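You operate a simulated robot arm through the tools that you are given. There is no shell and no other tool. Be economical: measure what you need, move in short steps, check, and stop when the job is done.

You are at the controls of a simulated robot arm. One attempt, no reset.

## Task
Shut the line down: both arcs off, then the drive, the pump and the power key.
Fine: in that order; weld switches to off; leave the other controls.

The check looks at the end state, three seconds after you hand in, the way a careful person would. Anything else that was tipped, shoved, dropped, spilled or broken makes it a failure.

## Robot
A 7-joint arm with a fingered hand, fixed in place. Base frame: the origin is at the foot of the arm, x ahead of it, y to its left, z up; the work surface is at about z = 872. Lengths are in mm, angles in degrees, forces in N, time in s.
With the tool pointing down near the work surface it reaches from about 180 to 800 mm from the base axis. Its first joint turns from -166.0 to 166.0 degrees. Payload 4.9 kg.
The tool frame sits at the grasp point between the pads (the TCP): z along the fingers, y along the line on which they close. The tips reach 32 mm beyond it. The gripper opens to 192 mm. The gripper's body begins 89 mm behind the TCP. The gripper is a hand of 3 fingers: y runs from the thumb to the fingers, the wrist lies at [0, 0, -267] in the tool frame, and closing takes about 1.5 s.
Orientation is told as [roll, pitch, yaw] about the base's x, y, z axes, in that order, counted from this pose: with the fingers straight down and closing along the base's y, the tool's x points along the base's -x, its y along +y and its z along -z.

## Interface
- The arm moves only by the tool apply_moves. Its arguments are lists of equal length, an entry for each row: "dr": the turn, a rotation vector about the tool's x, y, z in degrees, a list of three; "slide": the shift along the tool's x, y, z in mm, a list of three; "gripper": the gripper command, from -1 (fully open) to 1 (shut), values between in proportion. In form: {"dr": [[ax, ay, az], ...], "slide": [[dx, dy, dz], ...], "gripper": [gripper, ...]}. A call has 1 to 12 rows; each row shifts and turns the commanded pose from where the row before left it, along the tool's axes as they then stand. Rows are played at 5 a second. More than 50 mm and 8.6 degrees between two rows, or a gripper value outside its range, and nothing of the call is played. A pose out of reach is approached as far as the arm can. The call stops where the force on the tool passes 40 N (or 10 N more than at its start, if that is more) or the arm is blocked; 0.2 s more then pass. The fingers move at their own pace (about 153 mm/s each) and stop on an object; they squeeze with about 21 N. The grip force told is the motor's: it shows also when the fingers shut on nothing. Time passes only in rows, and 0.2 s behind the last, so rows that do not move let the fingers close. The reply holds the time, the measured pose of the TCP, the force on the tool along the base axes, the opening and the grip force, in the units named above and with some noise, with the torque about the TCP (base axes, N m) and any sound that the robot's microphone picked up.
- Cameras (640 x 400 px; columns grow to the right, rows downward): "scene" is fixed at [48.8, 500.2, 1511.3]; the picture's right is [-0.43, -0.90, 0.00], its down [-0.73, 0.35, -0.59] and it looks along [0.53, -0.25, -0.81] (base axes); focal length 214 px, centre (320, 200). "wrist" rides on the gripper at [80, -46, -113] in the tool frame; the picture's right is [0.50, 0.87, 0.00], its down [-0.67, 0.39, -0.63] and it looks along [-0.55, 0.32, 0.78] (tool axes); focal length 226 px, centre (320, 200). There is no depth. A picture from a camera that has moved, and an enlarged one, comes with that camera's place and axes in the base frame and with its lens.
- get_image(camera): a new picture of that camera. It takes no simulated time.
- hand_shape(shape): the hand has 3 fingers and takes this shape, open, in about a second: jaw (thumb against the fingers, like two jaws); tri (thumb and two fingers); tip (a fingertip pinch); poke (one finger out to press); point (the index stretched); flat (the hand flat); cup (the hand cupped); fist (a fist). The gripper value then closes the fingers along that shape, each until it touches; the sizes above hold for jaw. It gives what a move gives, with no picture.
- zoom(camera, box): a new picture of the part [left, top, right, bottom] of that camera's present view, enlarged. It takes no simulated time.
- hand_in(): hands the job in; it is judged then, once.

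Go step by step. Nothing tells you positions but the pictures and the camera data: compare them with the known pose of the tool, close in by small moves and look again before you grip or let go. The budget is 120 turns and 68 pictures, counting those below and the enlarged ones. Unless the task says otherwise, let go and move clear before handing in, and close with one line.

The tools are called after "Emit:" by a JSON object that holds its "method" and its "body". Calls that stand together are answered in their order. apply_moves: Moves the arm, as the interface text tells. Its arguments: {"type":"object","properties":{"dr":{"type":"array"},"slide":{"type":"array"},"gripper":{"type":"array"}},"required":["dr","slide","gripper"]} The other tools are called the same way: hand_shape (shape) gives the hand a shape; get_image (camera) takes a picture; zoom (camera, box) takes an enlarged picture of a part of a camera's view; hand_in () hands the job in.

At the start:

```text
clock: 0.0
tcp_pos: [378.8, 268.8, 1264.0]
tcp_rot: [0.1, 0.1, 0.1]
ft_force: [-0.2, 0.7, -0.2]
ft_torque: [0.01, 0.0, 0.01]
opening: 192.0
finger_force: 0.1
shape: jaw
```

scene: 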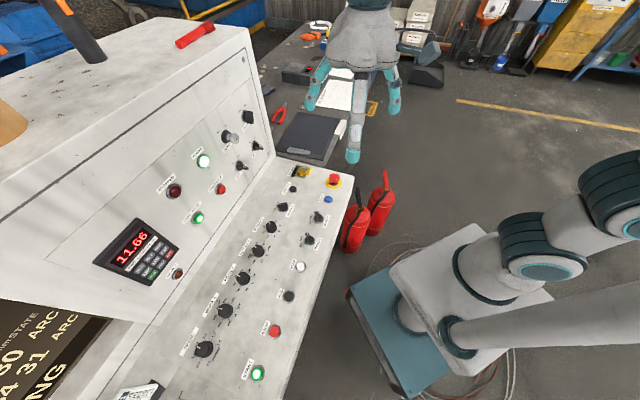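
wrist: 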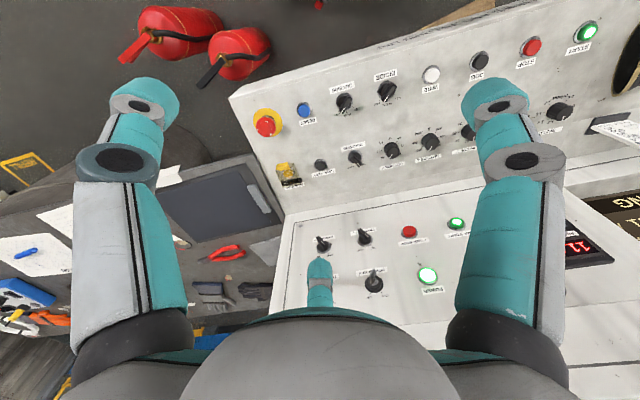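

I see a control console with a desk panel (knobs, buttons) and an upright panel (switches, lamps). I'll enlarge the pictures first to read the labels.

Emit:
{"method": "zoom", "body": {"camera": "scene", "box": [140, 90, 290, 190]}}

Emit:
{"method": "zoom", "body": {"camera": "scene", "box": [230, 150, 350, 260]}}

Emit:
{"method": "zoom", "body": {"camera": "scene", "box": [80, 180, 320, 400]}}

Emit:
{"method": "zoom", "body": {"camera": "wrist", "box": [240, 60, 460, 190]}}

Emit:
{"method": "zoom", "body": {"camera": "wrist", "box": [280, 190, 500, 320]}}

```text
4.00 times, centred on (215, 140) of scene
camera zoom: at [48.8, 500.2, 1511.3], right [-0.43, -0.9, 0.0], down [-0.73, 0.35, -0.59], along [0.53, -0.25, -0.81], focal length 858 px, centre (740, 440)
```

zoom: 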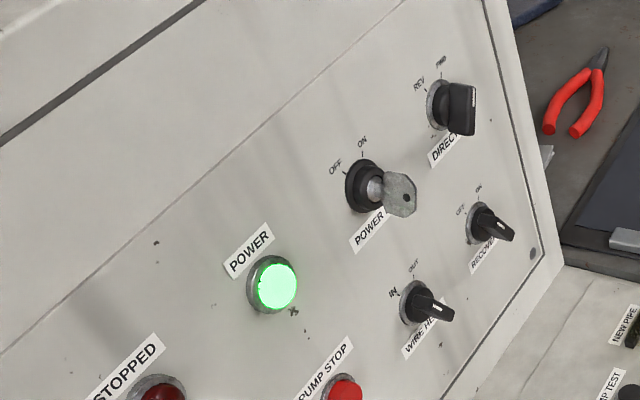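

```text
3.64 times, centred on (290, 205) of scene
camera zoom: at [48.8, 500.2, 1511.3], right [-0.43, -0.9, 0.0], down [-0.73, 0.35, -0.59], along [0.53, -0.25, -0.81], focal length 780 px, centre (429, 182)
```

zoom: 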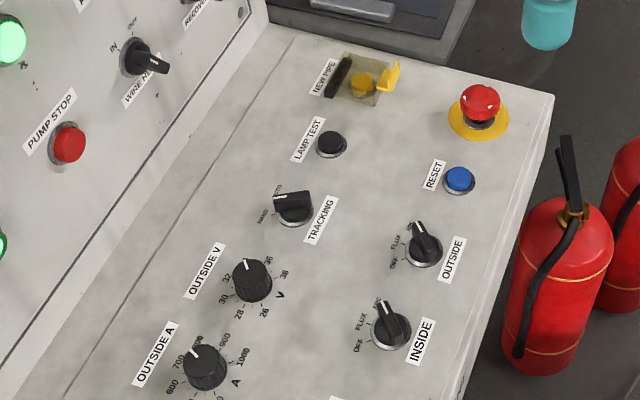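

```text
1.82 times, centred on (200, 290) of scene
camera zoom: at [48.8, 500.2, 1511.3], right [-0.43, -0.9, 0.0], down [-0.73, 0.35, -0.59], along [0.53, -0.25, -0.81], focal length 390 px, centre (538, 36)
```

zoom: 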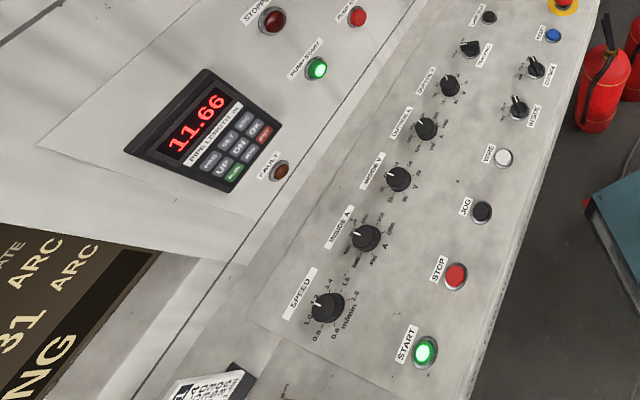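

```text
2.91 times, centred on (350, 125) of wrist
camera zoom: at [298.7, 221.5, 1377.9], right [-0.5, 0.87, 0.0], down [0.67, 0.39, 0.63], along [0.55, 0.32, -0.78], focal length 658 px, centre (233, 418)
```

zoom: 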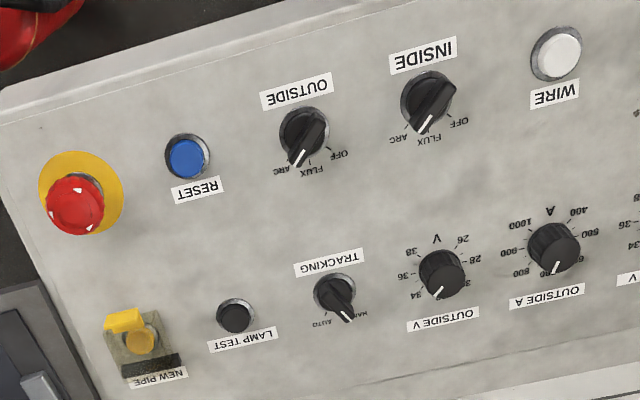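

```text
2.91 times, centred on (390, 255) of wrist
camera zoom: at [298.7, 221.5, 1377.9], right [-0.5, 0.87, 0.0], down [0.67, 0.39, 0.63], along [0.55, 0.32, -0.78], focal length 658 px, centre (116, 40)
```

zoom: 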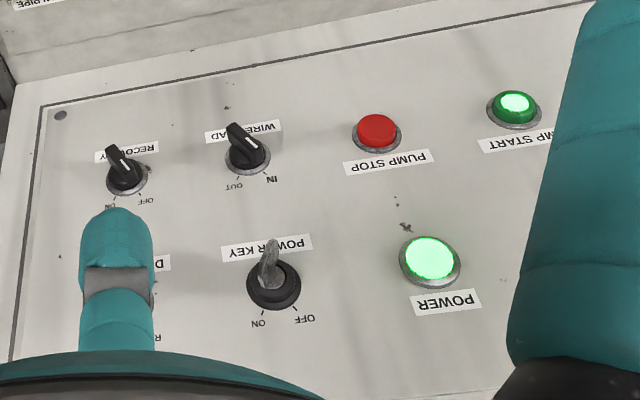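

The OUTSIDE and INSIDE weld switches (OFF/FLUX/ARC, ±45°) sit in the desk's front row. OUTSIDE is at about (398, 340, 863), with its pointer along base +x. I'll try the pinch shape and look at it before going near.

Emit:
{"method": "hand_shape", "body": {"shape": "tip"}}

Emit:
{"method": "zoom", "body": {"camera": "wrist", "box": [320, 60, 420, 122]}}

Emit:
{"method": "get_image", "body": {"camera": "wrist"}}

Emit:
{"method": "get_image", "body": {"camera": "scene"}}

```text
clock: 0.9
tcp_pos: [378.0, 268.1, 1264.4]
tcp_rot: [0.0, 0.0, 0.2]
ft_force: [-0.1, -0.1, -0.6]
ft_torque: [-0.02, -0.01, 0.03]
opening: 191.9
finger_force: 0.0
shape: tip
```

```text
6.40 times, centred on (370, 91) of wrist
camera zoom: at [298.7, 221.5, 1377.9], right [-0.5, 0.87, 0.0], down [0.67, 0.39, 0.63], along [0.55, 0.32, -0.78], focal length 1447 px, centre (0, 898)
```

zoom: 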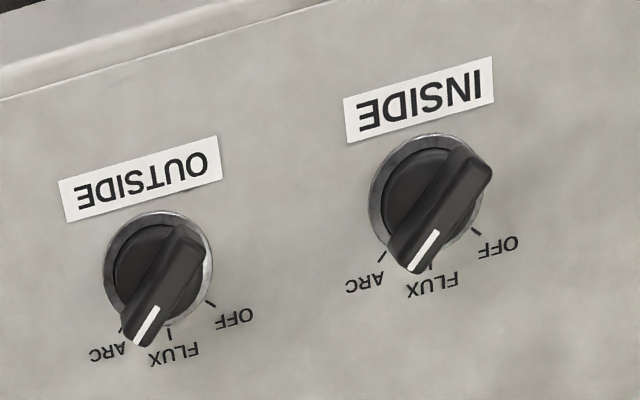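

```text
59 pictures are left
camera wrist: at [298.7, 221.5, 1377.9], right [-0.5, 0.87, 0.0], down [0.67, 0.39, 0.63], along [0.55, 0.32, -0.78], focal length 226 px, centre (320, 200)
```

wrist: 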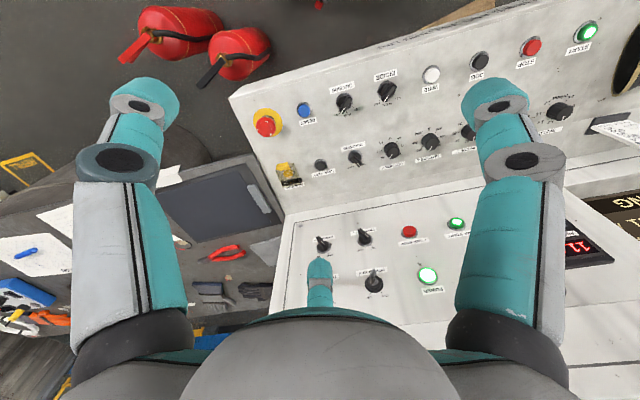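

```text
58 pictures are left
```

scene: 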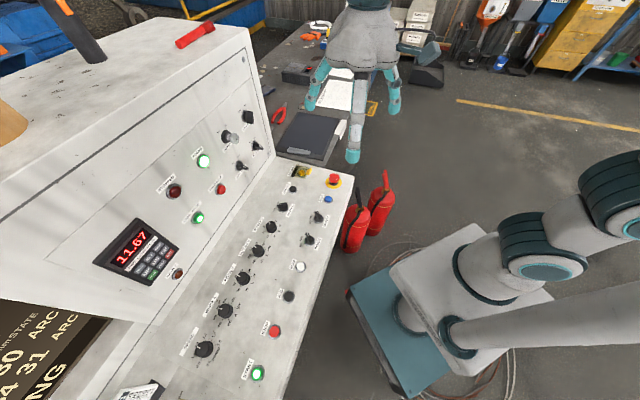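

The display confirms both arcs are on, and both pointers are at ARC. I'll part-close the pinch up here to see how the fingers converge.

Emit:
{"method": "apply_moves", "body": {"dr": [[0, 0, 0], [0, 0, 0], [0, 0, 0], [0, 0, 0]], "slide": [[0, 0, 0], [0, 0, 0], [0, 0, 0], [0, 0, 0]], "gripper": [0.5, 0.5, 0.5, 0.5]}}

Emit:
{"method": "get_image", "body": {"camera": "wrist"}}

```text
clock: 1.9
tcp_pos: [379.2, 269.2, 1264.9]
tcp_rot: [0.0, -0.1, 0.2]
ft_force: [0.3, 0.2, 0.6]
ft_torque: [-0.01, 0.0, -0.02]
opening: 48.7
finger_force: 0.0
shape: tip
```

```text
57 pictures are left
camera wrist: at [298.7, 221.5, 1377.9], right [-0.5, 0.87, 0.0], down [0.67, 0.39, 0.63], along [0.55, 0.32, -0.78], focal length 226 px, centre (320, 200)
```

wrist: 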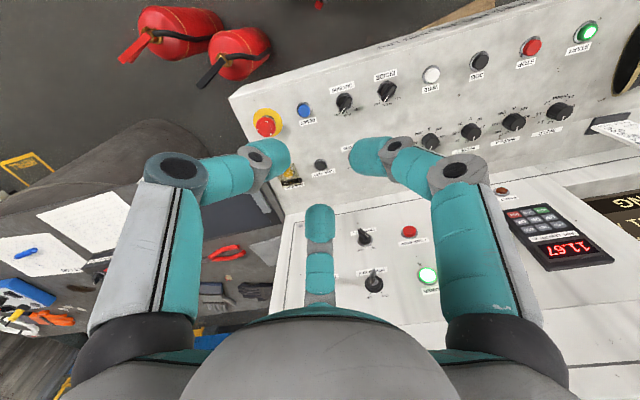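

Emit:
{"method": "apply_moves", "body": {"dr": [[0, 0, 0], [0, 0, 0], [0, 0, 0], [0, 0, 0]], "slide": [[0, 0, 0], [0, 0, 0], [0, 0, 0], [0, 0, 0]], "gripper": [0.9, 0.9, 0.9, 0.9]}}

Emit:
{"method": "zoom", "body": {"camera": "wrist", "box": [220, 100, 420, 225]}}

Emit:
{"method": "zoom", "body": {"camera": "scene", "box": [280, 0, 440, 180]}}

```text
clock: 2.9
tcp_pos: [378.3, 269.3, 1264.6]
tcp_rot: [0.1, 0.0, 0.1]
ft_force: [0.4, 0.5, 0.0]
ft_torque: [-0.03, 0.02, 0.01]
opening: 10.1
finger_force: 0.0
shape: tip
```

```text
3.20 times, centred on (320, 162) of wrist
camera zoom: at [298.7, 221.5, 1377.9], right [-0.5, 0.87, 0.0], down [0.67, 0.39, 0.63], along [0.55, 0.32, -0.78], focal length 723 px, centre (320, 320)
```

zoom: 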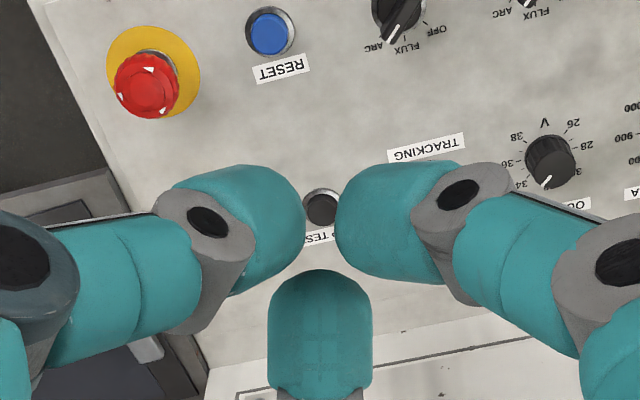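

```text
2.22 times, centred on (360, 90) of scene
camera zoom: at [48.8, 500.2, 1511.3], right [-0.43, -0.9, 0.0], down [-0.73, 0.35, -0.59], along [0.53, -0.25, -0.81], focal length 477 px, centre (231, 444)
```

zoom: 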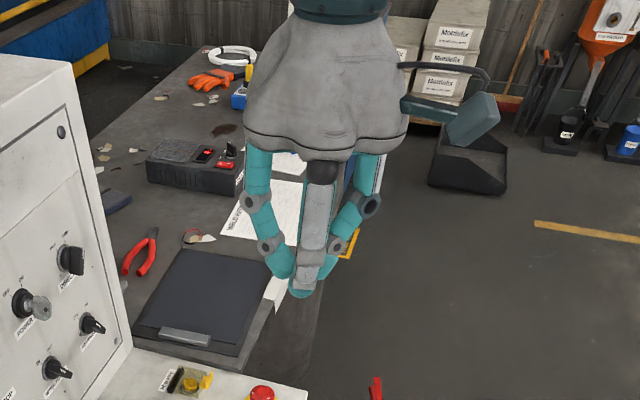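

Emit:
{"method": "hand_shape", "body": {"shape": "jaw"}}

Emit:
{"method": "apply_moves", "body": {"dr": [[0, 0, 0], [0, 0, 0], [0, 0, 0], [0, 0, 0], [0, 0, 0], [0, 0, 0]], "slide": [[0, 0, 0], [0, 0, 0], [0, 0, 0], [0, 0, 0], [0, 0, 0], [0, 0, 0]], "gripper": [0.85, 0.85, 0.85, 0.85, 0.85, 0.85]}}

Emit:
{"method": "get_image", "body": {"camera": "wrist"}}

```text
clock: 3.8
tcp_pos: [378.3, 269.6, 1265.5]
tcp_rot: [-0.1, 0.0, 0.2]
ft_force: [0.1, 0.5, 0.2]
ft_torque: [0.02, 0.01, -0.04]
opening: 192.1
finger_force: 0.1
shape: jaw
```

```text
clock: 5.2
tcp_pos: [378.7, 269.7, 1264.3]
tcp_rot: [0.1, 0.0, 0.1]
ft_force: [0.3, 0.4, -0.2]
ft_torque: [0.01, 0.01, -0.01]
opening: 14.6
finger_force: 0.2
shape: jaw
```

```text
54 pictures are left
camera wrist: at [298.7, 221.5, 1377.9], right [-0.5, 0.87, 0.0], down [0.67, 0.39, 0.63], along [0.55, 0.32, -0.78], focal length 226 px, centre (320, 200)
```

wrist: 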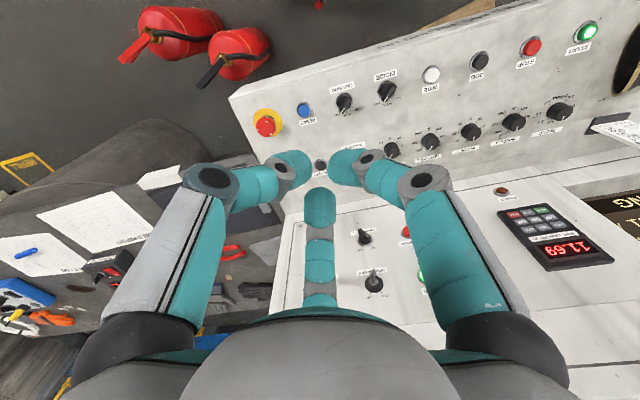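

The hand closes like a three-jaw chuck (fingers 120° apart), so I'll line one finger up with an end of the switch wing and let the other two flank it. I'm moving above OUTSIDE with the yaw turned -30°.

Emit:
{"method": "apply_moves", "body": {"dr": [[0, 0, 7.5], [0, 0, 7.5], [0, 0, 7.5], [0, 0, 7.5], [0, 0, 0], [0, 0, 0]], "slide": [[0, 0, 0], [0, 0, 0], [0, 0, 0], [0, 0, 0], [0, 0, 48], [0, 0, 48]], "gripper": [0.4, 0.4, 0.4, 0.4, 0.4, 0.4]}}

```text
clock: 6.6
tcp_pos: [377.4, 270.5, 1168.7]
tcp_rot: [0.1, -0.1, -30.0]
ft_force: [-0.2, 0.4, 0.1]
ft_torque: [0.05, 0.0, 0.0]
opening: 57.3
finger_force: 0.1
shape: jaw
```

Emit:
{"method": "apply_moves", "body": {"dr": [[0, 0, 0], [0, 0, 0], [0, 0, 0], [0, 0, 0]], "slide": [[4.2, 17.5, 40], [4.2, 17.5, 40], [4.2, 17.5, 40], [4.2, 17.5, 40]], "gripper": [0.4, 0.4, 0.4, 0.4]}}

Emit:
{"method": "get_image", "body": {"camera": "wrist"}}

Emit:
{"method": "zoom", "body": {"camera": "scene", "box": [240, 120, 400, 260]}}

```text
clock: 7.6
tcp_pos: [399.0, 337.3, 1007.9]
tcp_rot: [0.1, -0.1, -30.0]
ft_force: [-0.7, 0.5, 0.6]
ft_torque: [0.01, 0.02, 0.0]
opening: 57.3
finger_force: 0.0
shape: jaw
```

```text
53 pictures are left
camera wrist: at [306.6, 335.9, 1121.0], right [0.0, 1.0, 0.0], down [0.77, 0.0, 0.63], along [0.63, 0.0, -0.77], focal length 226 px, centre (320, 200)
```

wrist: 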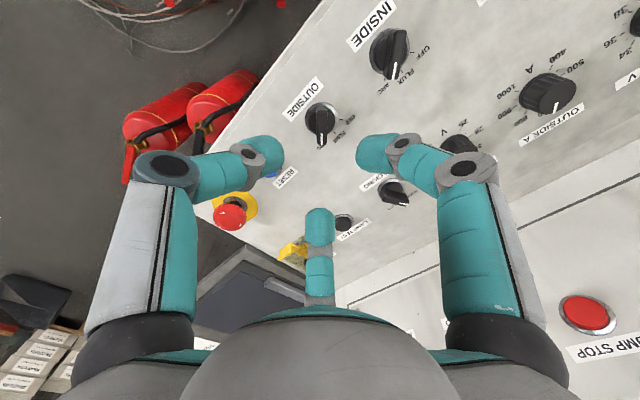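

```text
2.86 times, centred on (320, 190) of scene
camera zoom: at [48.8, 500.2, 1511.3], right [-0.43, -0.9, 0.0], down [-0.73, 0.35, -0.59], along [0.53, -0.25, -0.81], focal length 613 px, centre (320, 229)
```

zoom: 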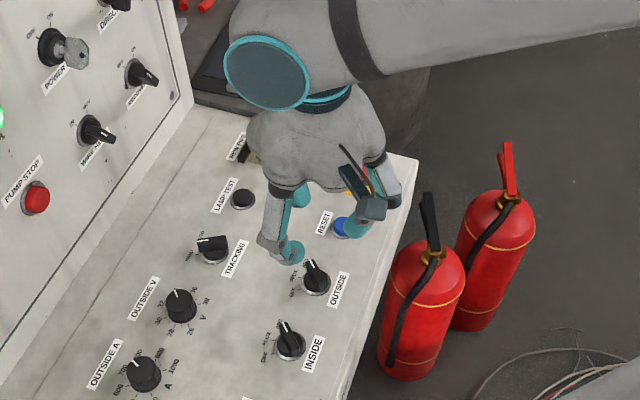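

The wrist camera is now aligned with the base axes, and the OUTSIDE wing is almost directly below the TCP and in line with the bottom finger. I'll go lower and look again.

Emit:
{"method": "apply_moves", "body": {"dr": [[0, 0, 0], [0, 0, 0]], "slide": [[0, 0, 35], [0, 0, 35]], "gripper": [0.4, 0.4]}}

Emit:
{"method": "zoom", "body": {"camera": "wrist", "box": [240, 80, 400, 240]}}

Emit:
{"method": "zoom", "body": {"camera": "scene", "box": [270, 170, 370, 260]}}

```text
clock: 8.2
tcp_pos: [398.8, 336.8, 938.4]
tcp_rot: [0.0, 0.0, -29.9]
ft_force: [-0.7, 0.5, 0.0]
ft_torque: [-0.02, -0.03, -0.01]
opening: 57.3
finger_force: 0.1
shape: jaw
```

```text
2.50 times, centred on (320, 160) of wrist
camera zoom: at [306.7, 335.4, 1050.8], right [0.0, 1.0, 0.0], down [0.77, 0.0, 0.63], along [0.63, 0.0, -0.77], focal length 565 px, centre (320, 300)
```

zoom: 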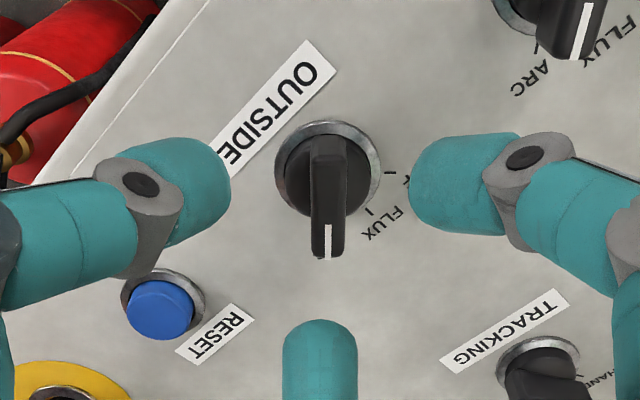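

```text
4.44 times, centred on (320, 215) of scene
camera zoom: at [48.8, 500.2, 1511.3], right [-0.43, -0.9, 0.0], down [-0.73, 0.35, -0.59], along [0.53, -0.25, -0.81], focal length 953 px, centre (320, 133)
```

zoom: 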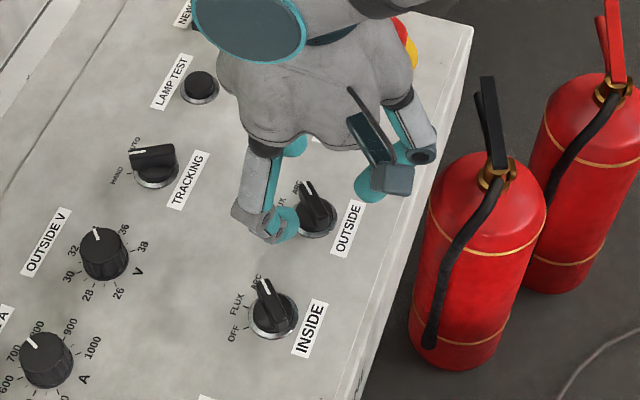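

The ring is at about (407, 338, 854) and the wing top at about z = 880. I'll shift +8 X and +2.7 Y, then lower the fingertips around the wing.

Emit:
{"method": "apply_moves", "body": {"dr": [[0, 0, 0], [0, 0, 0], [0, 0, 0], [0, 0, 0]], "slide": [[-5.6, 6.3, 0], [0, 0, 15], [0, 0, 15], [0, 0, 10]], "gripper": [0.4, 0.4, 0.4, 0.4]}}

Emit:
{"method": "zoom", "body": {"camera": "wrist", "box": [240, 80, 400, 240]}}

Emit:
{"method": "zoom", "body": {"camera": "scene", "box": [270, 170, 370, 260]}}

```text
clock: 9.2
tcp_pos: [406.9, 340.6, 901.6]
tcp_rot: [0.2, -0.1, -29.8]
ft_force: [-3.2, 0.7, 11.2]
ft_torque: [-0.06, 0.25, 0.03]
opening: 55.1
finger_force: 13.8
shape: jaw
```

```text
2.50 times, centred on (320, 160) of wrist
camera zoom: at [314.8, 339.5, 1013.5], right [0.0, 1.0, 0.0], down [0.77, 0.0, 0.63], along [0.63, 0.0, -0.77], focal length 565 px, centre (320, 300)
```

zoom: 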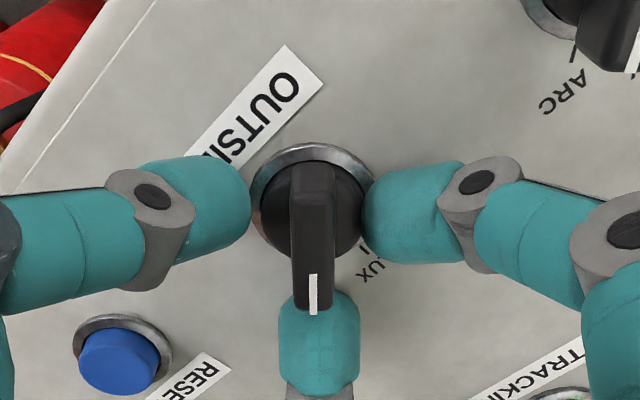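

```text
4.44 times, centred on (320, 215) of scene
camera zoom: at [48.8, 500.2, 1511.3], right [-0.43, -0.9, 0.0], down [-0.73, 0.35, -0.59], along [0.53, -0.25, -0.81], focal length 953 px, centre (320, 133)
```

zoom: 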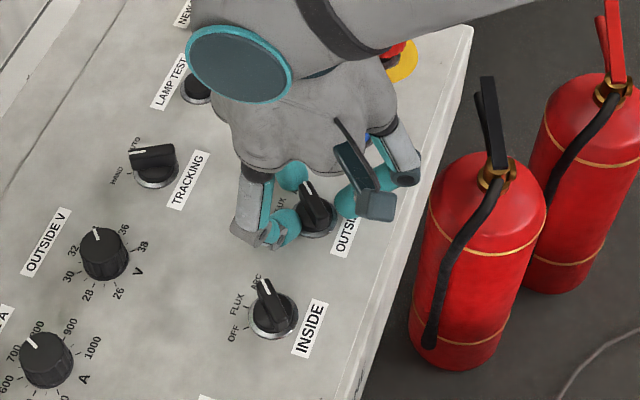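

The fingertips touched the panel lightly, so I'll lift 8 mm and close on the wing.

Emit:
{"method": "apply_moves", "body": {"dr": [[0, 0, 0], [0, 0, 0], [0, 0, 0], [0, 0, 0], [0, 0, 0], [0, 0, 0]], "slide": [[0, 0, -8], [0, 0, 0], [0, 0, 0], [0, 0, 0], [0, 0, 0], [0, 0, 0]], "gripper": [0.4, 0.6, 0.8, 1, 1, 1]}}

Emit:
{"method": "zoom", "body": {"camera": "wrist", "box": [240, 80, 400, 240]}}

```text
clock: 10.6
tcp_pos: [406.6, 339.9, 906.7]
tcp_rot: [0.1, 0.0, -29.9]
ft_force: [2.5, -1.2, -1.8]
ft_torque: [-0.02, 0.07, 0.05]
opening: 28.0
finger_force: 20.8
shape: jaw
```

```text
2.50 times, centred on (320, 160) of wrist
camera zoom: at [314.4, 339.2, 1019.3], right [0.0, 1.0, 0.0], down [0.78, 0.0, 0.63], along [0.63, 0.0, -0.78], focal length 565 px, centre (320, 300)
```

zoom: 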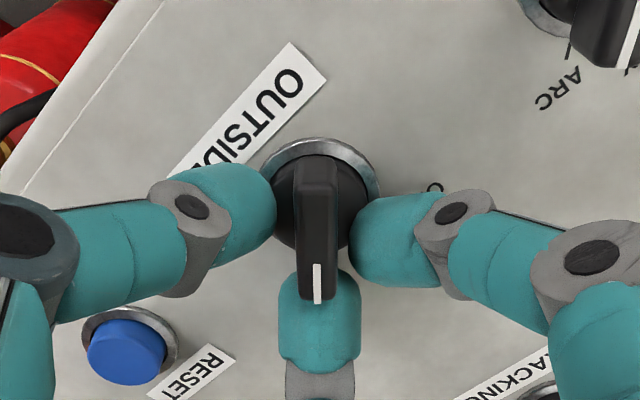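

The fingers are holding the knob; I'll turn 16° counterclockwise first and see if it follows.

Emit:
{"method": "apply_moves", "body": {"dr": [[0, 0, -8], [0, 0, -8], [0, 0, 0]], "slide": [[0, 0, 0], [0, 0, 0], [0, 0, 0]], "gripper": [1, 1, 1]}}

Emit:
{"method": "zoom", "body": {"camera": "wrist", "box": [240, 80, 400, 240]}}

```text
clock: 11.4
tcp_pos: [407.6, 339.3, 908.1]
tcp_rot: [0.1, -0.1, -13.7]
ft_force: [13.2, -5.6, 0.5]
ft_torque: [-0.43, -0.18, 0.06]
opening: 25.3
finger_force: 21.1
shape: jaw
```

```text
2.50 times, centred on (320, 160) of wrist
camera zoom: at [319.2, 313.8, 1020.2], right [-0.28, 0.96, 0.0], down [0.74, 0.22, 0.63], along [0.61, 0.18, -0.77], focal length 565 px, centre (320, 300)
```

zoom: 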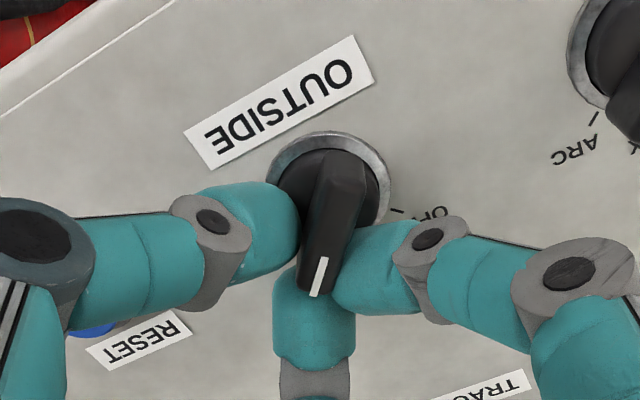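

The hand slipped around the knob without turning it, because it was gripping the round body below the wing. I'll open, go back and grip higher on the wing.

Emit:
{"method": "apply_moves", "body": {"dr": [[0, 0, 0], [0, 0, 0], [0, 0, 8], [0, 0, 8], [0, 0, 0], [0, 0, 0], [0, 0, 0], [0, 0, 0], [0, 0, 0]], "slide": [[0, 0, 0], [0, 0, 0], [0, 0, -5], [0, 0, -5], [0, 0, 0], [0, 0, 0], [0, 0, 0], [0, 0, 0], [0, 0, 0]], "gripper": [0.4, 0.4, 0.4, 0.4, 0.7, 1, 1, 1, 1]}}

Emit:
{"method": "zoom", "body": {"camera": "wrist", "box": [240, 80, 400, 240]}}

Emit:
{"method": "zoom", "body": {"camera": "scene", "box": [290, 190, 350, 240]}}

```text
clock: 13.4
tcp_pos: [407.5, 341.0, 915.7]
tcp_rot: [0.0, 0.0, -29.9]
ft_force: [3.0, -1.3, -7.1]
ft_torque: [-0.04, -0.11, 0.07]
opening: 10.3
finger_force: 20.9
shape: jaw
```

```text
2.50 times, centred on (320, 160) of wrist
camera zoom: at [315.1, 339.1, 1029.2], right [0.0, 1.0, 0.0], down [0.78, 0.0, 0.63], along [0.63, 0.0, -0.78], focal length 565 px, centre (320, 300)
```

zoom: 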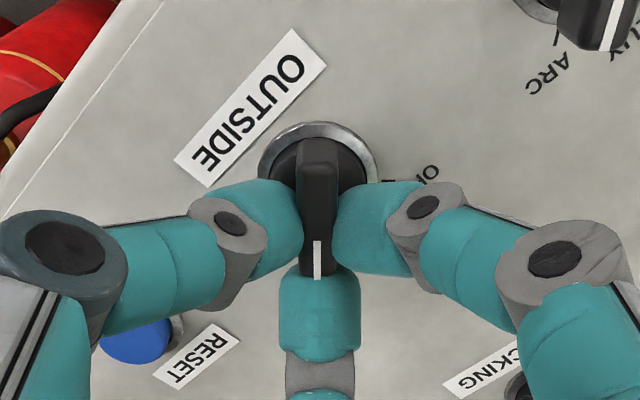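

```text
8.00 times, centred on (320, 215) of scene
camera zoom: at [48.8, 500.2, 1511.3], right [-0.43, -0.9, 0.0], down [-0.73, 0.35, -0.59], along [0.53, -0.25, -0.81], focal length 1716 px, centre (320, 80)
```

zoom: 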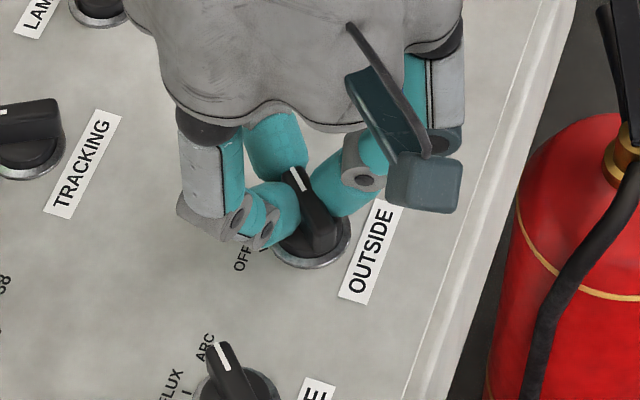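

The wing itself is now pinched. I'll turn 45° counterclockwise to FLUX, shifting the TCP a little to orbit the knob axis, which is about 6 mm behind it.

Emit:
{"method": "apply_moves", "body": {"dr": [[0, 0, -7.5], [0, 0, -7.5], [0, 0, -7.5], [0, 0, -7.5], [0, 0, -7.5], [0, 0, -7.5]], "slide": [[0.44, 0.65, 0], [0.44, 0.65, 0], [0.44, 0.65, 0], [0.44, 0.65, 0], [0.44, 0.65, 0], [0.44, 0.65, 0]], "gripper": [1, 1, 1, 1, 1, 1]}}

Emit:
{"method": "zoom", "body": {"camera": "wrist", "box": [240, 80, 400, 240]}}

```text
clock: 14.8
tcp_pos: [405.7, 344.6, 917.5]
tcp_rot: [0.0, 0.0, 15.2]
ft_force: [-2.3, 6.2, -11.5]
ft_torque: [0.15, 0.03, -0.08]
opening: 9.3
finger_force: 21.2
shape: jaw
```

```text
2.50 times, centred on (320, 160) of wrist
camera zoom: at [340.2, 278.7, 1029.6], right [-0.71, 0.7, 0.0], down [0.55, 0.55, 0.63], along [0.44, 0.45, -0.78], focal length 565 px, centre (320, 300)
```

zoom: 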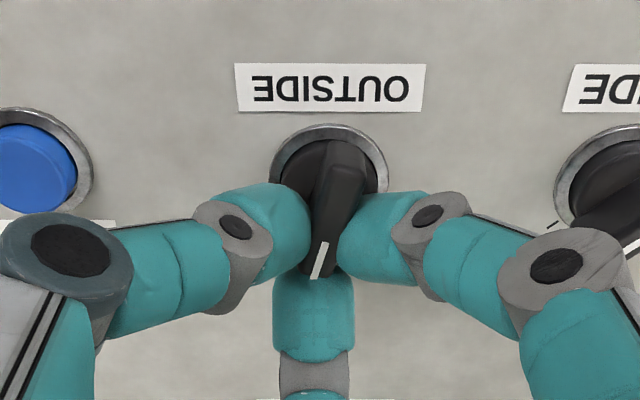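

The wing follows, about 10–15° behind. I'll continue to OFF with a little overshoot.

Emit:
{"method": "apply_moves", "body": {"dr": [[0, 0, -7.5], [0, 0, -7.5], [0, 0, -7.5], [0, 0, -7.5], [0, 0, -7.5], [0, 0, -7.5], [0, 0, -6], [0, 0, 0]], "slide": [[0.44, 0.65, 0], [0.44, 0.65, 0], [0.44, 0.65, 0], [0.44, 0.65, 0], [0.44, 0.65, 0], [0.44, 0.65, 0], [0.3, 0.4, 0], [0, 0, 0]], "gripper": [1, 1, 1, 1, 1, 1, 1, 1]}}

Emit:
{"method": "zoom", "body": {"camera": "wrist", "box": [240, 80, 400, 240]}}

Emit:
{"method": "get_image", "body": {"camera": "scene"}}

```text
clock: 16.6
tcp_pos: [400.8, 348.7, 916.1]
tcp_rot: [0.0, -0.1, 66.1]
ft_force: [-5.4, 8.2, -10.2]
ft_torque: [0.21, 0.08, -0.1]
opening: 8.8
finger_force: 21.1
shape: jaw
```

```text
2.50 times, centred on (320, 160) of wrist
camera zoom: at [410.4, 255.4, 1029.5], right [-0.99, -0.11, 0.0], down [-0.08, 0.77, 0.63], along [-0.07, 0.63, -0.77], focal length 565 px, centre (320, 300)
```

zoom: 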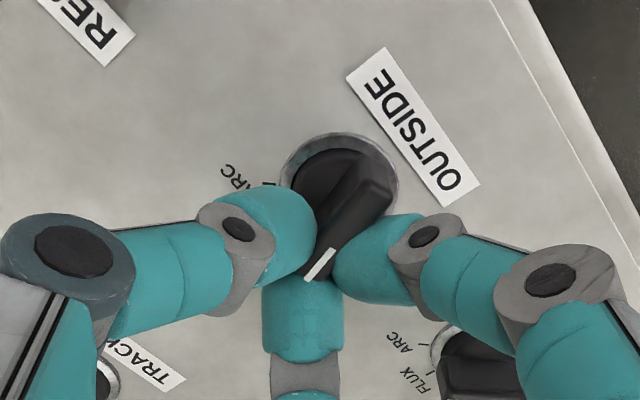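

```text
41 pictures are left
```

scene: 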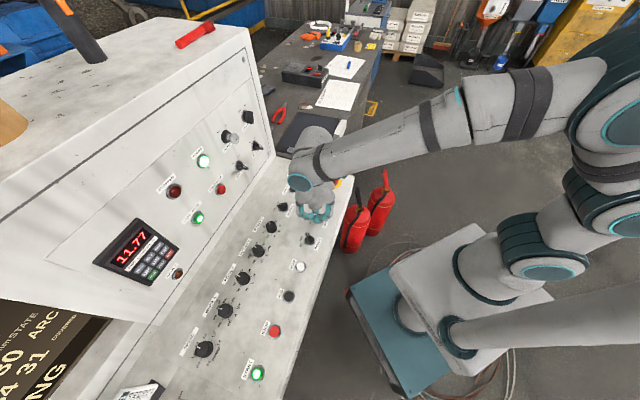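

The wing has passed FLUX and is at roughly 60–65°, and OFF is at 90°. I'll turn further with a little extra sideways push.

Emit:
{"method": "apply_moves", "body": {"dr": [[0, 0, -8], [0, 0, -8], [0, 0, -8], [0, 0, 0]], "slide": [[1.2, 1.9, 0], [1.2, 1.9, 0], [1.2, 1.9, 0], [0, 0, 0]], "gripper": [1, 1, 1, 1]}}

Emit:
{"method": "zoom", "body": {"camera": "wrist", "box": [240, 80, 400, 240]}}

```text
clock: 17.6
tcp_pos: [394.2, 346.7, 918.1]
tcp_rot: [-0.2, -0.1, 90.2]
ft_force: [1.7, 27.7, -14.1]
ft_torque: [0.56, -0.08, 0.08]
opening: 8.3
finger_force: 20.7
shape: jaw
```

```text
2.50 times, centred on (320, 160) of wrist
camera zoom: at [440.4, 266.1, 1030.4], right [-0.86, -0.5, 0.0], down [-0.39, 0.67, 0.63], along [-0.32, 0.55, -0.77], focal length 565 px, centre (320, 300)
```

zoom: 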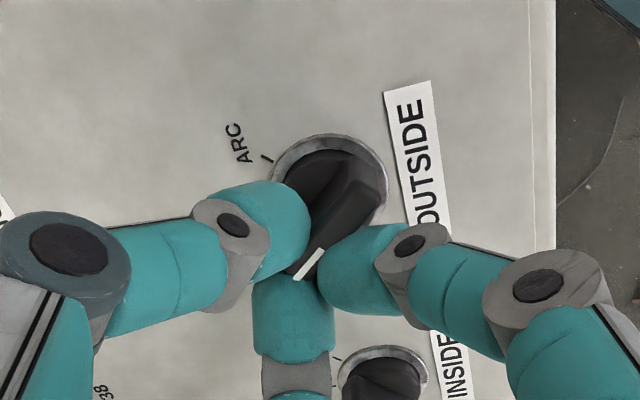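

The pointer is now about 90° from the ARC tick, so it's at OFF. I'll release, lift and check.

Emit:
{"method": "apply_moves", "body": {"dr": [[0, 0, 0], [0, 0, 0], [0, 0, 0], [0, 0, 0], [0, 0, 0]], "slide": [[0, 0, 0], [0, 0, 0], [0, 0, -20], [0, 0, -40], [0, 0, -40]], "gripper": [0.4, 0.4, 0.4, 0.4, 0.4]}}

Emit:
{"method": "get_image", "body": {"camera": "wrist"}}

Emit:
{"method": "zoom", "body": {"camera": "scene", "box": [0, 290, 100, 400]}}

```text
clock: 18.8
tcp_pos: [394.7, 345.3, 1017.2]
tcp_rot: [0.0, 0.0, 90.1]
ft_force: [0.4, 0.1, 0.6]
ft_torque: [0.0, 0.01, -0.01]
opening: 57.3
finger_force: 0.1
shape: jaw
```

```text
39 pictures are left
camera wrist: at [440.1, 265.0, 1130.1], right [-0.87, -0.5, 0.0], down [-0.39, 0.67, 0.63], along [-0.32, 0.55, -0.78], focal length 226 px, centre (320, 200)
```

wrist: 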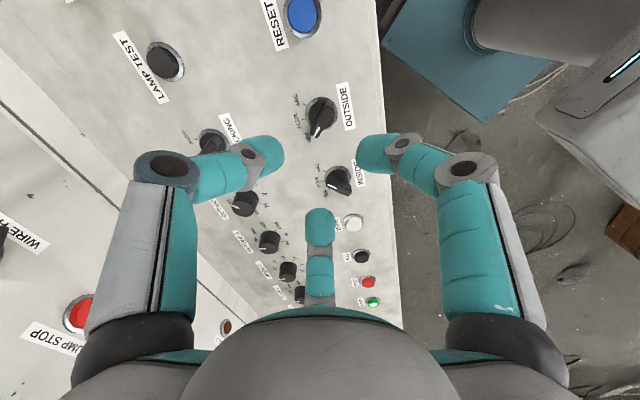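

```text
3.64 times, centred on (50, 345) of scene
camera zoom: at [48.8, 500.2, 1511.3], right [-0.43, -0.9, 0.0], down [-0.73, 0.35, -0.59], along [0.53, -0.25, -0.81], focal length 780 px, centre (1302, -327)
```

zoom: 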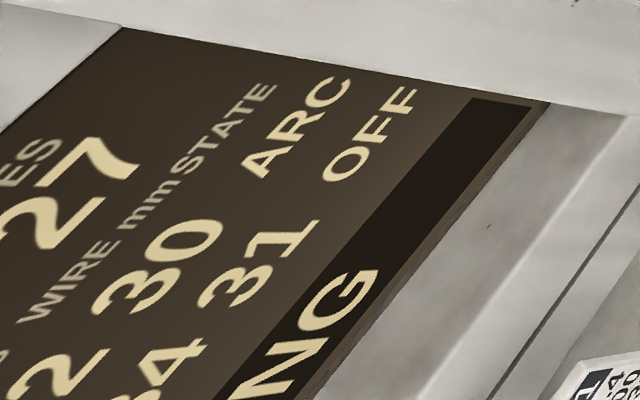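

The display shows OUTSIDE is OFF. Next I'll rotate back to yaw -30 and move over INSIDE, about (-65, +65) from OUTSIDE.

Emit:
{"method": "apply_moves", "body": {"dr": [[0, 0, 8], [0, 0, 8], [0, 0, 8], [0, 0, 8], [0, 0, 8], [0, 0, 8], [0, 0, 8], [0, 0, 8], [0, 0, 8], [0, 0, 8], [0, 0, 8], [0, 0, 8]], "slide": [[0, 0, 0], [0, 0, 0], [0, 0, 0], [0, 0, 0], [0, 0, 0], [0, 0, 0], [0, 0, 0], [0, 0, 0], [0, 0, 0], [0, 0, 0], [0, 0, 0], [0, 0, 0]], "gripper": [0.4, 0.4, 0.4, 0.4, 0.4, 0.4, 0.4, 0.4, 0.4, 0.4, 0.4, 0.4]}}

Emit:
{"method": "apply_moves", "body": {"dr": [[0, 0, 8], [0, 0, 8], [0, 0, 8], [0, 0, 0], [0, 0, 0], [0, 0, 0], [0, 0, 0], [0, 0, 0]], "slide": [[0, 0, 0], [0, 0, 0], [0, 0, 0], [38, 13, 0], [38, 13, 0], [0, 0, 35], [0, 0, 35], [0, 0, 0]], "gripper": [0.4, 0.4, 0.4, 0.4, 0.4, 0.4, 0.4, 0.4]}}

Emit:
{"method": "zoom", "body": {"camera": "wrist", "box": [240, 80, 400, 240]}}

```text
clock: 21.4
tcp_pos: [393.8, 344.5, 1017.3]
tcp_rot: [0.1, 0.0, -6.1]
ft_force: [0.2, 0.9, -0.3]
ft_torque: [0.0, -0.02, 0.02]
opening: 57.1
finger_force: 0.0
shape: jaw
```

```text
clock: 23.2
tcp_pos: [342.7, 404.8, 945.9]
tcp_rot: [0.0, 0.0, -29.9]
ft_force: [1.7, -0.7, 0.7]
ft_torque: [-0.03, 0.01, -0.01]
opening: 57.4
finger_force: 0.2
shape: jaw
```

```text
2.50 times, centred on (320, 160) of wrist
camera zoom: at [249.1, 403.5, 1058.9], right [0.0, 1.0, 0.0], down [0.78, 0.0, 0.63], along [0.63, 0.0, -0.78], focal length 565 px, centre (320, 300)
```

zoom: 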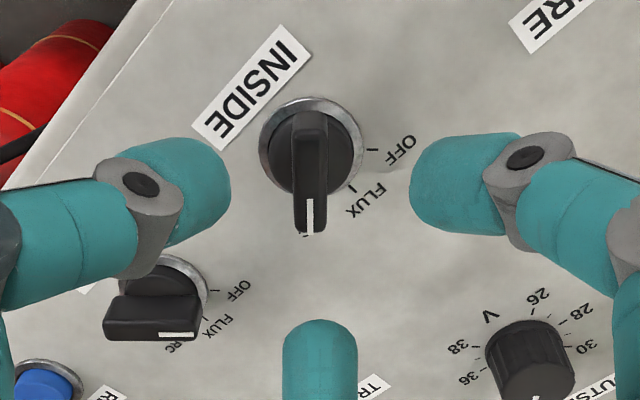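

INSIDE's wing is about 3.5 mm to the left. I'll correct, descend to the same grip height and close.

Emit:
{"method": "apply_moves", "body": {"dr": [[0, 0, 0], [0, 0, 0], [0, 0, 0], [0, 0, 0], [0, 0, 0], [0, 0, 0], [0, 0, 0], [0, 0, 0]], "slide": [[-1.3, -3.3, 0], [0, 0, 15], [0, 0, 15], [0, 0, 0], [0, 0, 0], [0, 0, 0], [0, 0, 0], [0, 0, 0]], "gripper": [0.4, 0.4, 0.4, 0.6, 0.8, 1, 1, 1]}}

Emit:
{"method": "zoom", "body": {"camera": "wrist", "box": [240, 80, 400, 240]}}

```text
clock: 25.0
tcp_pos: [340.9, 401.9, 915.9]
tcp_rot: [0.0, -0.1, -29.8]
ft_force: [4.8, -0.5, -6.2]
ft_torque: [0.0, -0.13, 0.05]
opening: 11.9
finger_force: 20.8
shape: jaw
```

```text
2.50 times, centred on (320, 160) of wrist
camera zoom: at [248.6, 401.1, 1029.2], right [0.0, 1.0, 0.0], down [0.78, 0.0, 0.63], along [0.63, 0.0, -0.78], focal length 565 px, centre (320, 300)
```

zoom: 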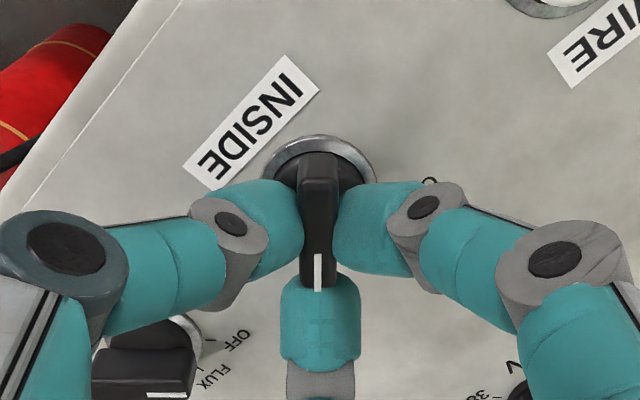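

Same grip as before. I'll repeat the turn: 90° in two calls, then the overshoot with the sideways push.

Emit:
{"method": "apply_moves", "body": {"dr": [[0, 0, -7.5], [0, 0, -7.5], [0, 0, -7.5], [0, 0, -7.5], [0, 0, -7.5], [0, 0, -7.5], [0, 0, -7.5], [0, 0, -7.5], [0, 0, -7.5], [0, 0, -7.5], [0, 0, -7.5], [0, 0, -7.5]], "slide": [[0.44, 0.65, 0], [0.44, 0.65, 0], [0.44, 0.65, 0], [0.44, 0.65, 0], [0.44, 0.65, 0], [0.44, 0.65, 0], [0.44, 0.65, 0], [0.44, 0.65, 0], [0.44, 0.65, 0], [0.44, 0.65, 0], [0.44, 0.65, 0], [0.44, 0.65, 0]], "gripper": [1, 1, 1, 1, 1, 1, 1, 1, 1, 1, 1, 1]}}

Emit:
{"method": "apply_moves", "body": {"dr": [[0, 0, -6], [0, 0, -8], [0, 0, -8], [0, 0, -8], [0, 0, 0]], "slide": [[0.3, 0.4, 0], [1.2, 1.9, 0], [1.2, 1.9, 0], [1.2, 1.9, 0], [0, 0, 0]], "gripper": [1, 1, 1, 1, 1]}}

Emit:
{"method": "zoom", "body": {"camera": "wrist", "box": [240, 80, 400, 240]}}

Emit:
{"method": "zoom", "body": {"camera": "scene", "box": [0, 290, 100, 400]}}

```text
clock: 27.6
tcp_pos: [335.1, 409.0, 916.3]
tcp_rot: [-0.1, -0.1, 60.3]
ft_force: [-8.9, 0.7, -6.7]
ft_torque: [0.03, 0.19, -0.09]
opening: 10.8
finger_force: 20.6
shape: jaw
```

```text
clock: 28.8
tcp_pos: [330.0, 407.9, 917.1]
tcp_rot: [-0.1, -0.1, 90.2]
ft_force: [15.1, 0.0, -11.7]
ft_torque: [-0.11, -0.37, -0.15]
opening: 10.4
finger_force: 21.1
shape: jaw
```

```text
2.50 times, centred on (320, 160) of wrist
camera zoom: at [375.0, 326.9, 1030.4], right [-0.86, -0.5, 0.0], down [-0.39, 0.67, 0.63], along [-0.32, 0.55, -0.78], focal length 565 px, centre (320, 300)
```

zoom: 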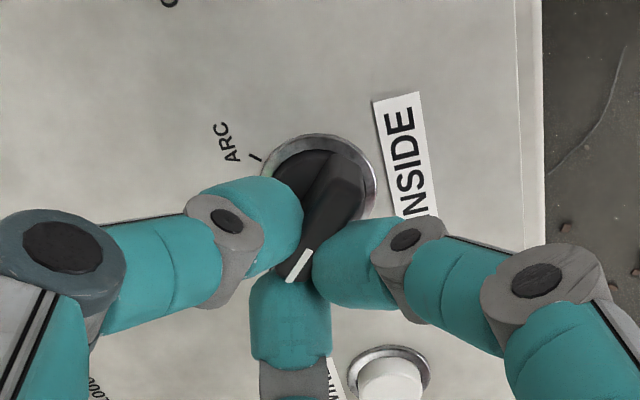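

```text
3.64 times, centred on (50, 345) of scene
camera zoom: at [48.8, 500.2, 1511.3], right [-0.43, -0.9, 0.0], down [-0.73, 0.35, -0.59], along [0.53, -0.25, -0.81], focal length 780 px, centre (1302, -327)
```

zoom: 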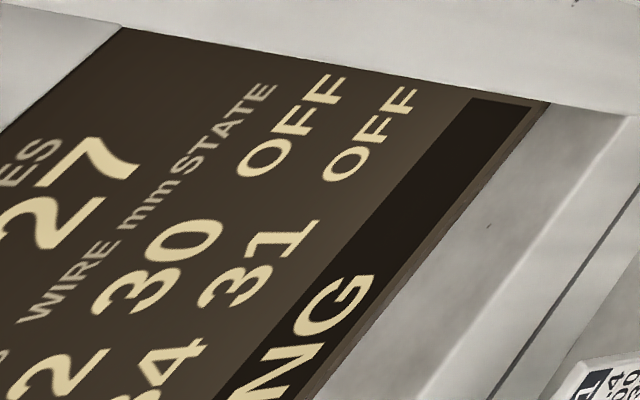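

The display shows both arcs OFF. I'll release, lift and take the poke shape for the STOP button.

Emit:
{"method": "apply_moves", "body": {"dr": [[0, 0, 0], [0, 0, 0], [0, 0, 0], [0, 0, 0], [0, 0, 0]], "slide": [[0, 0, 0], [0, 0, 0], [0, 0, -20], [0, 0, -45], [0, 0, -45]], "gripper": [0.4, 0.4, 0.4, 0.4, 0.4]}}

Emit:
{"method": "hand_shape", "body": {"shape": "poke"}}

Emit:
{"method": "get_image", "body": {"camera": "wrist"}}

Emit:
{"method": "zoom", "body": {"camera": "scene", "box": [200, 160, 400, 300]}}

```text
clock: 30.0
tcp_pos: [329.8, 405.7, 1027.0]
tcp_rot: [0.0, 0.0, 90.1]
ft_force: [-0.1, 0.3, -0.3]
ft_torque: [-0.02, 0.0, -0.01]
opening: 57.1
finger_force: 0.0
shape: jaw
```

```text
clock: 30.9
tcp_pos: [330.5, 405.1, 1026.1]
tcp_rot: [0.0, -0.1, 90.2]
ft_force: [-0.3, 0.2, 0.1]
ft_torque: [-0.01, 0.01, 0.03]
opening: 0.0
finger_force: 0.1
shape: poke
```

```text
33 pictures are left
camera wrist: at [375.5, 325.6, 1139.3], right [-0.87, -0.5, 0.0], down [-0.39, 0.67, 0.63], along [-0.32, 0.55, -0.78], focal length 226 px, centre (320, 200)
```

wrist: 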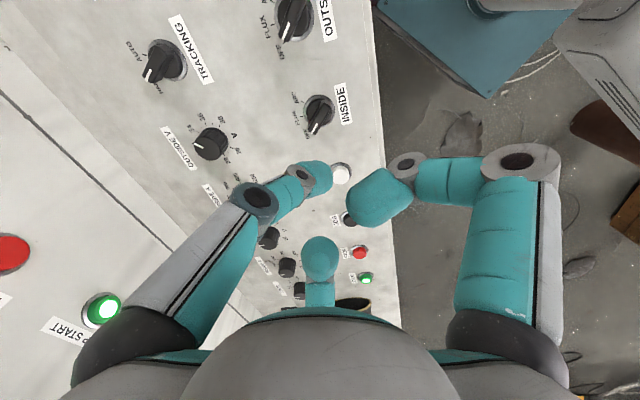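

```text
2.86 times, centred on (300, 230) of scene
camera zoom: at [48.8, 500.2, 1511.3], right [-0.43, -0.9, 0.0], down [-0.73, 0.35, -0.59], along [0.53, -0.25, -0.81], focal length 613 px, centre (377, 114)
```

zoom: 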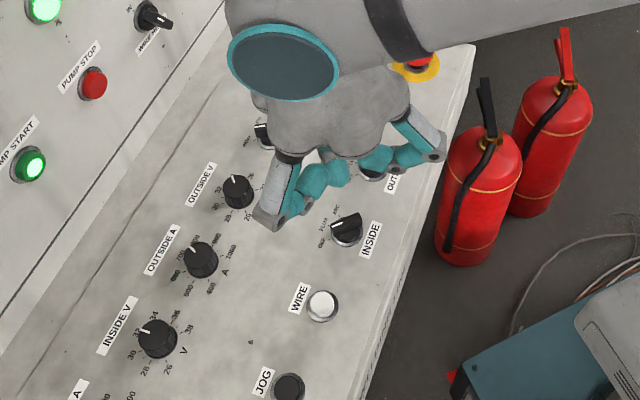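

In poke shape one fingertip sits at the tool axis with the others folded. I'll move over STOP, estimated at (143, 589).

Emit:
{"method": "apply_moves", "body": {"dr": [[0, 0, 0], [0, 0, 0], [0, 0, 0], [0, 0, 0], [0, 0, 0], [0, 0, 0], [0, 0, 0]], "slide": [[-31, 31, 0], [-31, 31, 0], [-31, 31, 0], [-31, 31, 0], [-31, 31, 0], [-29, 32, 0], [0, 0, 40]], "gripper": [-1, -1, -1, -1, -1, -1, -1]}}

Emit:
{"method": "get_image", "body": {"camera": "wrist"}}

Emit:
{"method": "zoom", "body": {"camera": "scene", "box": [200, 240, 340, 400]}}

```text
clock: 32.5
tcp_pos: [143.0, 588.2, 987.4]
tcp_rot: [0.0, -0.1, 90.2]
ft_force: [0.0, 0.8, 0.0]
ft_torque: [-0.04, -0.02, -0.03]
opening: 0.2
finger_force: 0.1
shape: poke
```

```text
31 pictures are left
camera wrist: at [188.5, 508.1, 1099.7], right [-0.87, -0.5, 0.0], down [-0.39, 0.67, 0.63], along [-0.32, 0.55, -0.77], focal length 226 px, centre (320, 200)
```

wrist: 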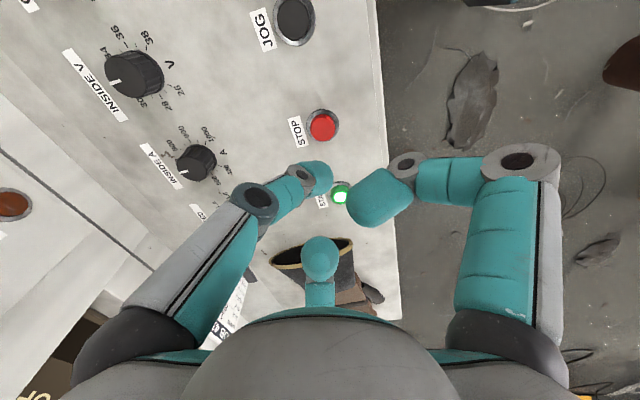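

```text
2.50 times, centred on (270, 320) of scene
camera zoom: at [48.8, 500.2, 1511.3], right [-0.43, -0.9, 0.0], down [-0.73, 0.35, -0.59], along [0.53, -0.25, -0.81], focal length 536 px, centre (445, -100)
```

zoom: 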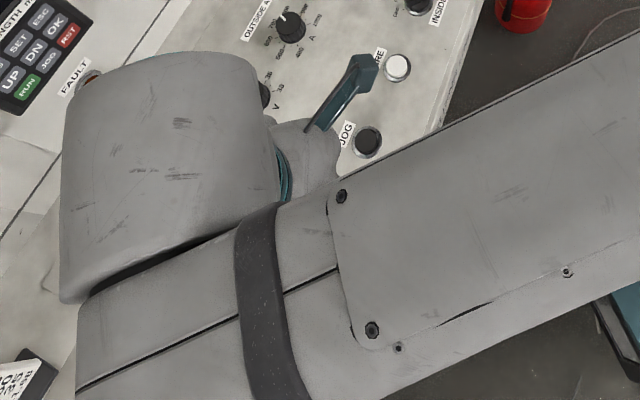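

STOP is at about (141, 586). I'll correct by (-2, -2.5) and go down close above it.

Emit:
{"method": "apply_moves", "body": {"dr": [[0, 0, 0], [0, 0, 0], [0, 0, 0]], "slide": [[2.3, 2.0, 0], [0, 0, 35], [0, 0, 30]], "gripper": [-1, -1, -1]}}

Emit:
{"method": "zoom", "body": {"camera": "wrist", "box": [220, 100, 420, 225]}}

```text
clock: 33.3
tcp_pos: [140.3, 588.4, 923.3]
tcp_rot: [0.0, 0.0, 90.1]
ft_force: [0.3, 0.1, -0.4]
ft_torque: [0.01, 0.0, 0.0]
opening: 0.0
finger_force: 0.0
shape: poke
```

```text
3.20 times, centred on (320, 162) of wrist
camera zoom: at [185.4, 507.0, 1036.0], right [-0.87, -0.5, 0.0], down [-0.39, 0.67, 0.63], along [-0.32, 0.55, -0.77], focal length 723 px, centre (320, 320)
```

zoom: 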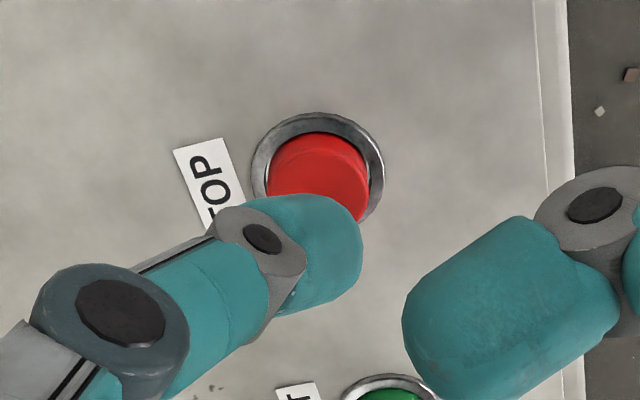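

The fingertip is lined up above STOP. Pressing down in small steps.

Emit:
{"method": "apply_moves", "body": {"dr": [[0, 0, 0], [0, 0, 0], [0, 0, 0], [0, 0, 0]], "slide": [[1.5, 0, 6], [0, 0, 6], [0, 0, 6], [0, 0, 4]], "gripper": [-1, -1, -1, -1]}}

```text
clock: 34.3
tcp_pos: [141.9, 591.4, 910.4]
tcp_rot: [-0.3, -0.9, 90.1]
ft_force: [-1.8, -0.7, 12.1]
ft_torque: [-0.05, 0.08, -0.04]
opening: 0.3
finger_force: 0.1
shape: poke
heard: click
stopped in row 4: the force on the tool passed its limit at 43 N (the readings are from after the stop); the commanded pose is now the measured one
```

Heard a click. I'll back off and check the state on the display.

Emit:
{"method": "apply_moves", "body": {"dr": [[0, 0, 0], [0, 0, 0], [0, 0, 0], [0, 0, 0]], "slide": [[0, 0, -15], [0, 0, -40], [0, 0, -40], [0, 0, -40]], "gripper": [-1, -1, -1, -1]}}

Emit:
{"method": "get_image", "body": {"camera": "wrist"}}

Emit:
{"method": "get_image", "body": {"camera": "scene"}}

```text
clock: 35.3
tcp_pos: [142.7, 588.7, 1042.3]
tcp_rot: [-0.2, -0.5, 90.1]
ft_force: [0.9, -0.3, -0.5]
ft_torque: [0.02, 0.01, -0.03]
opening: 0.0
finger_force: 0.1
shape: poke
```

```text
28 pictures are left
camera wrist: at [187.1, 506.9, 1153.9], right [-0.87, -0.5, -0.01], down [-0.39, 0.66, 0.64], along [-0.31, 0.55, -0.77], focal length 226 px, centre (320, 200)
```

wrist: 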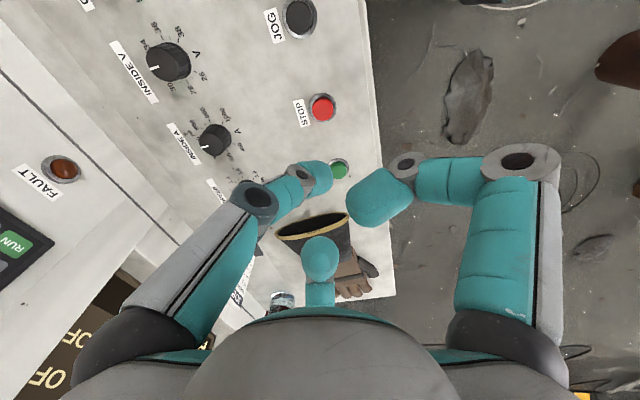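

```text
27 pictures are left
```

scene: 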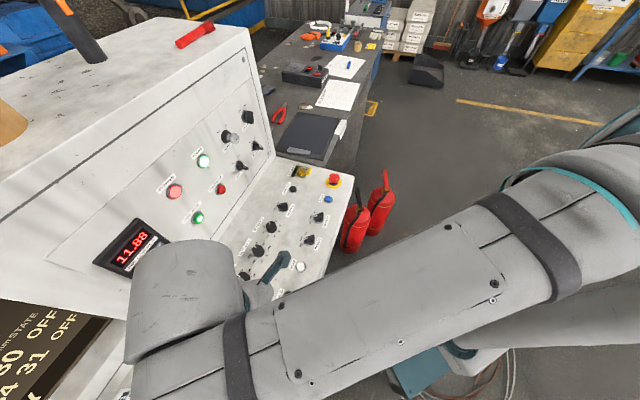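

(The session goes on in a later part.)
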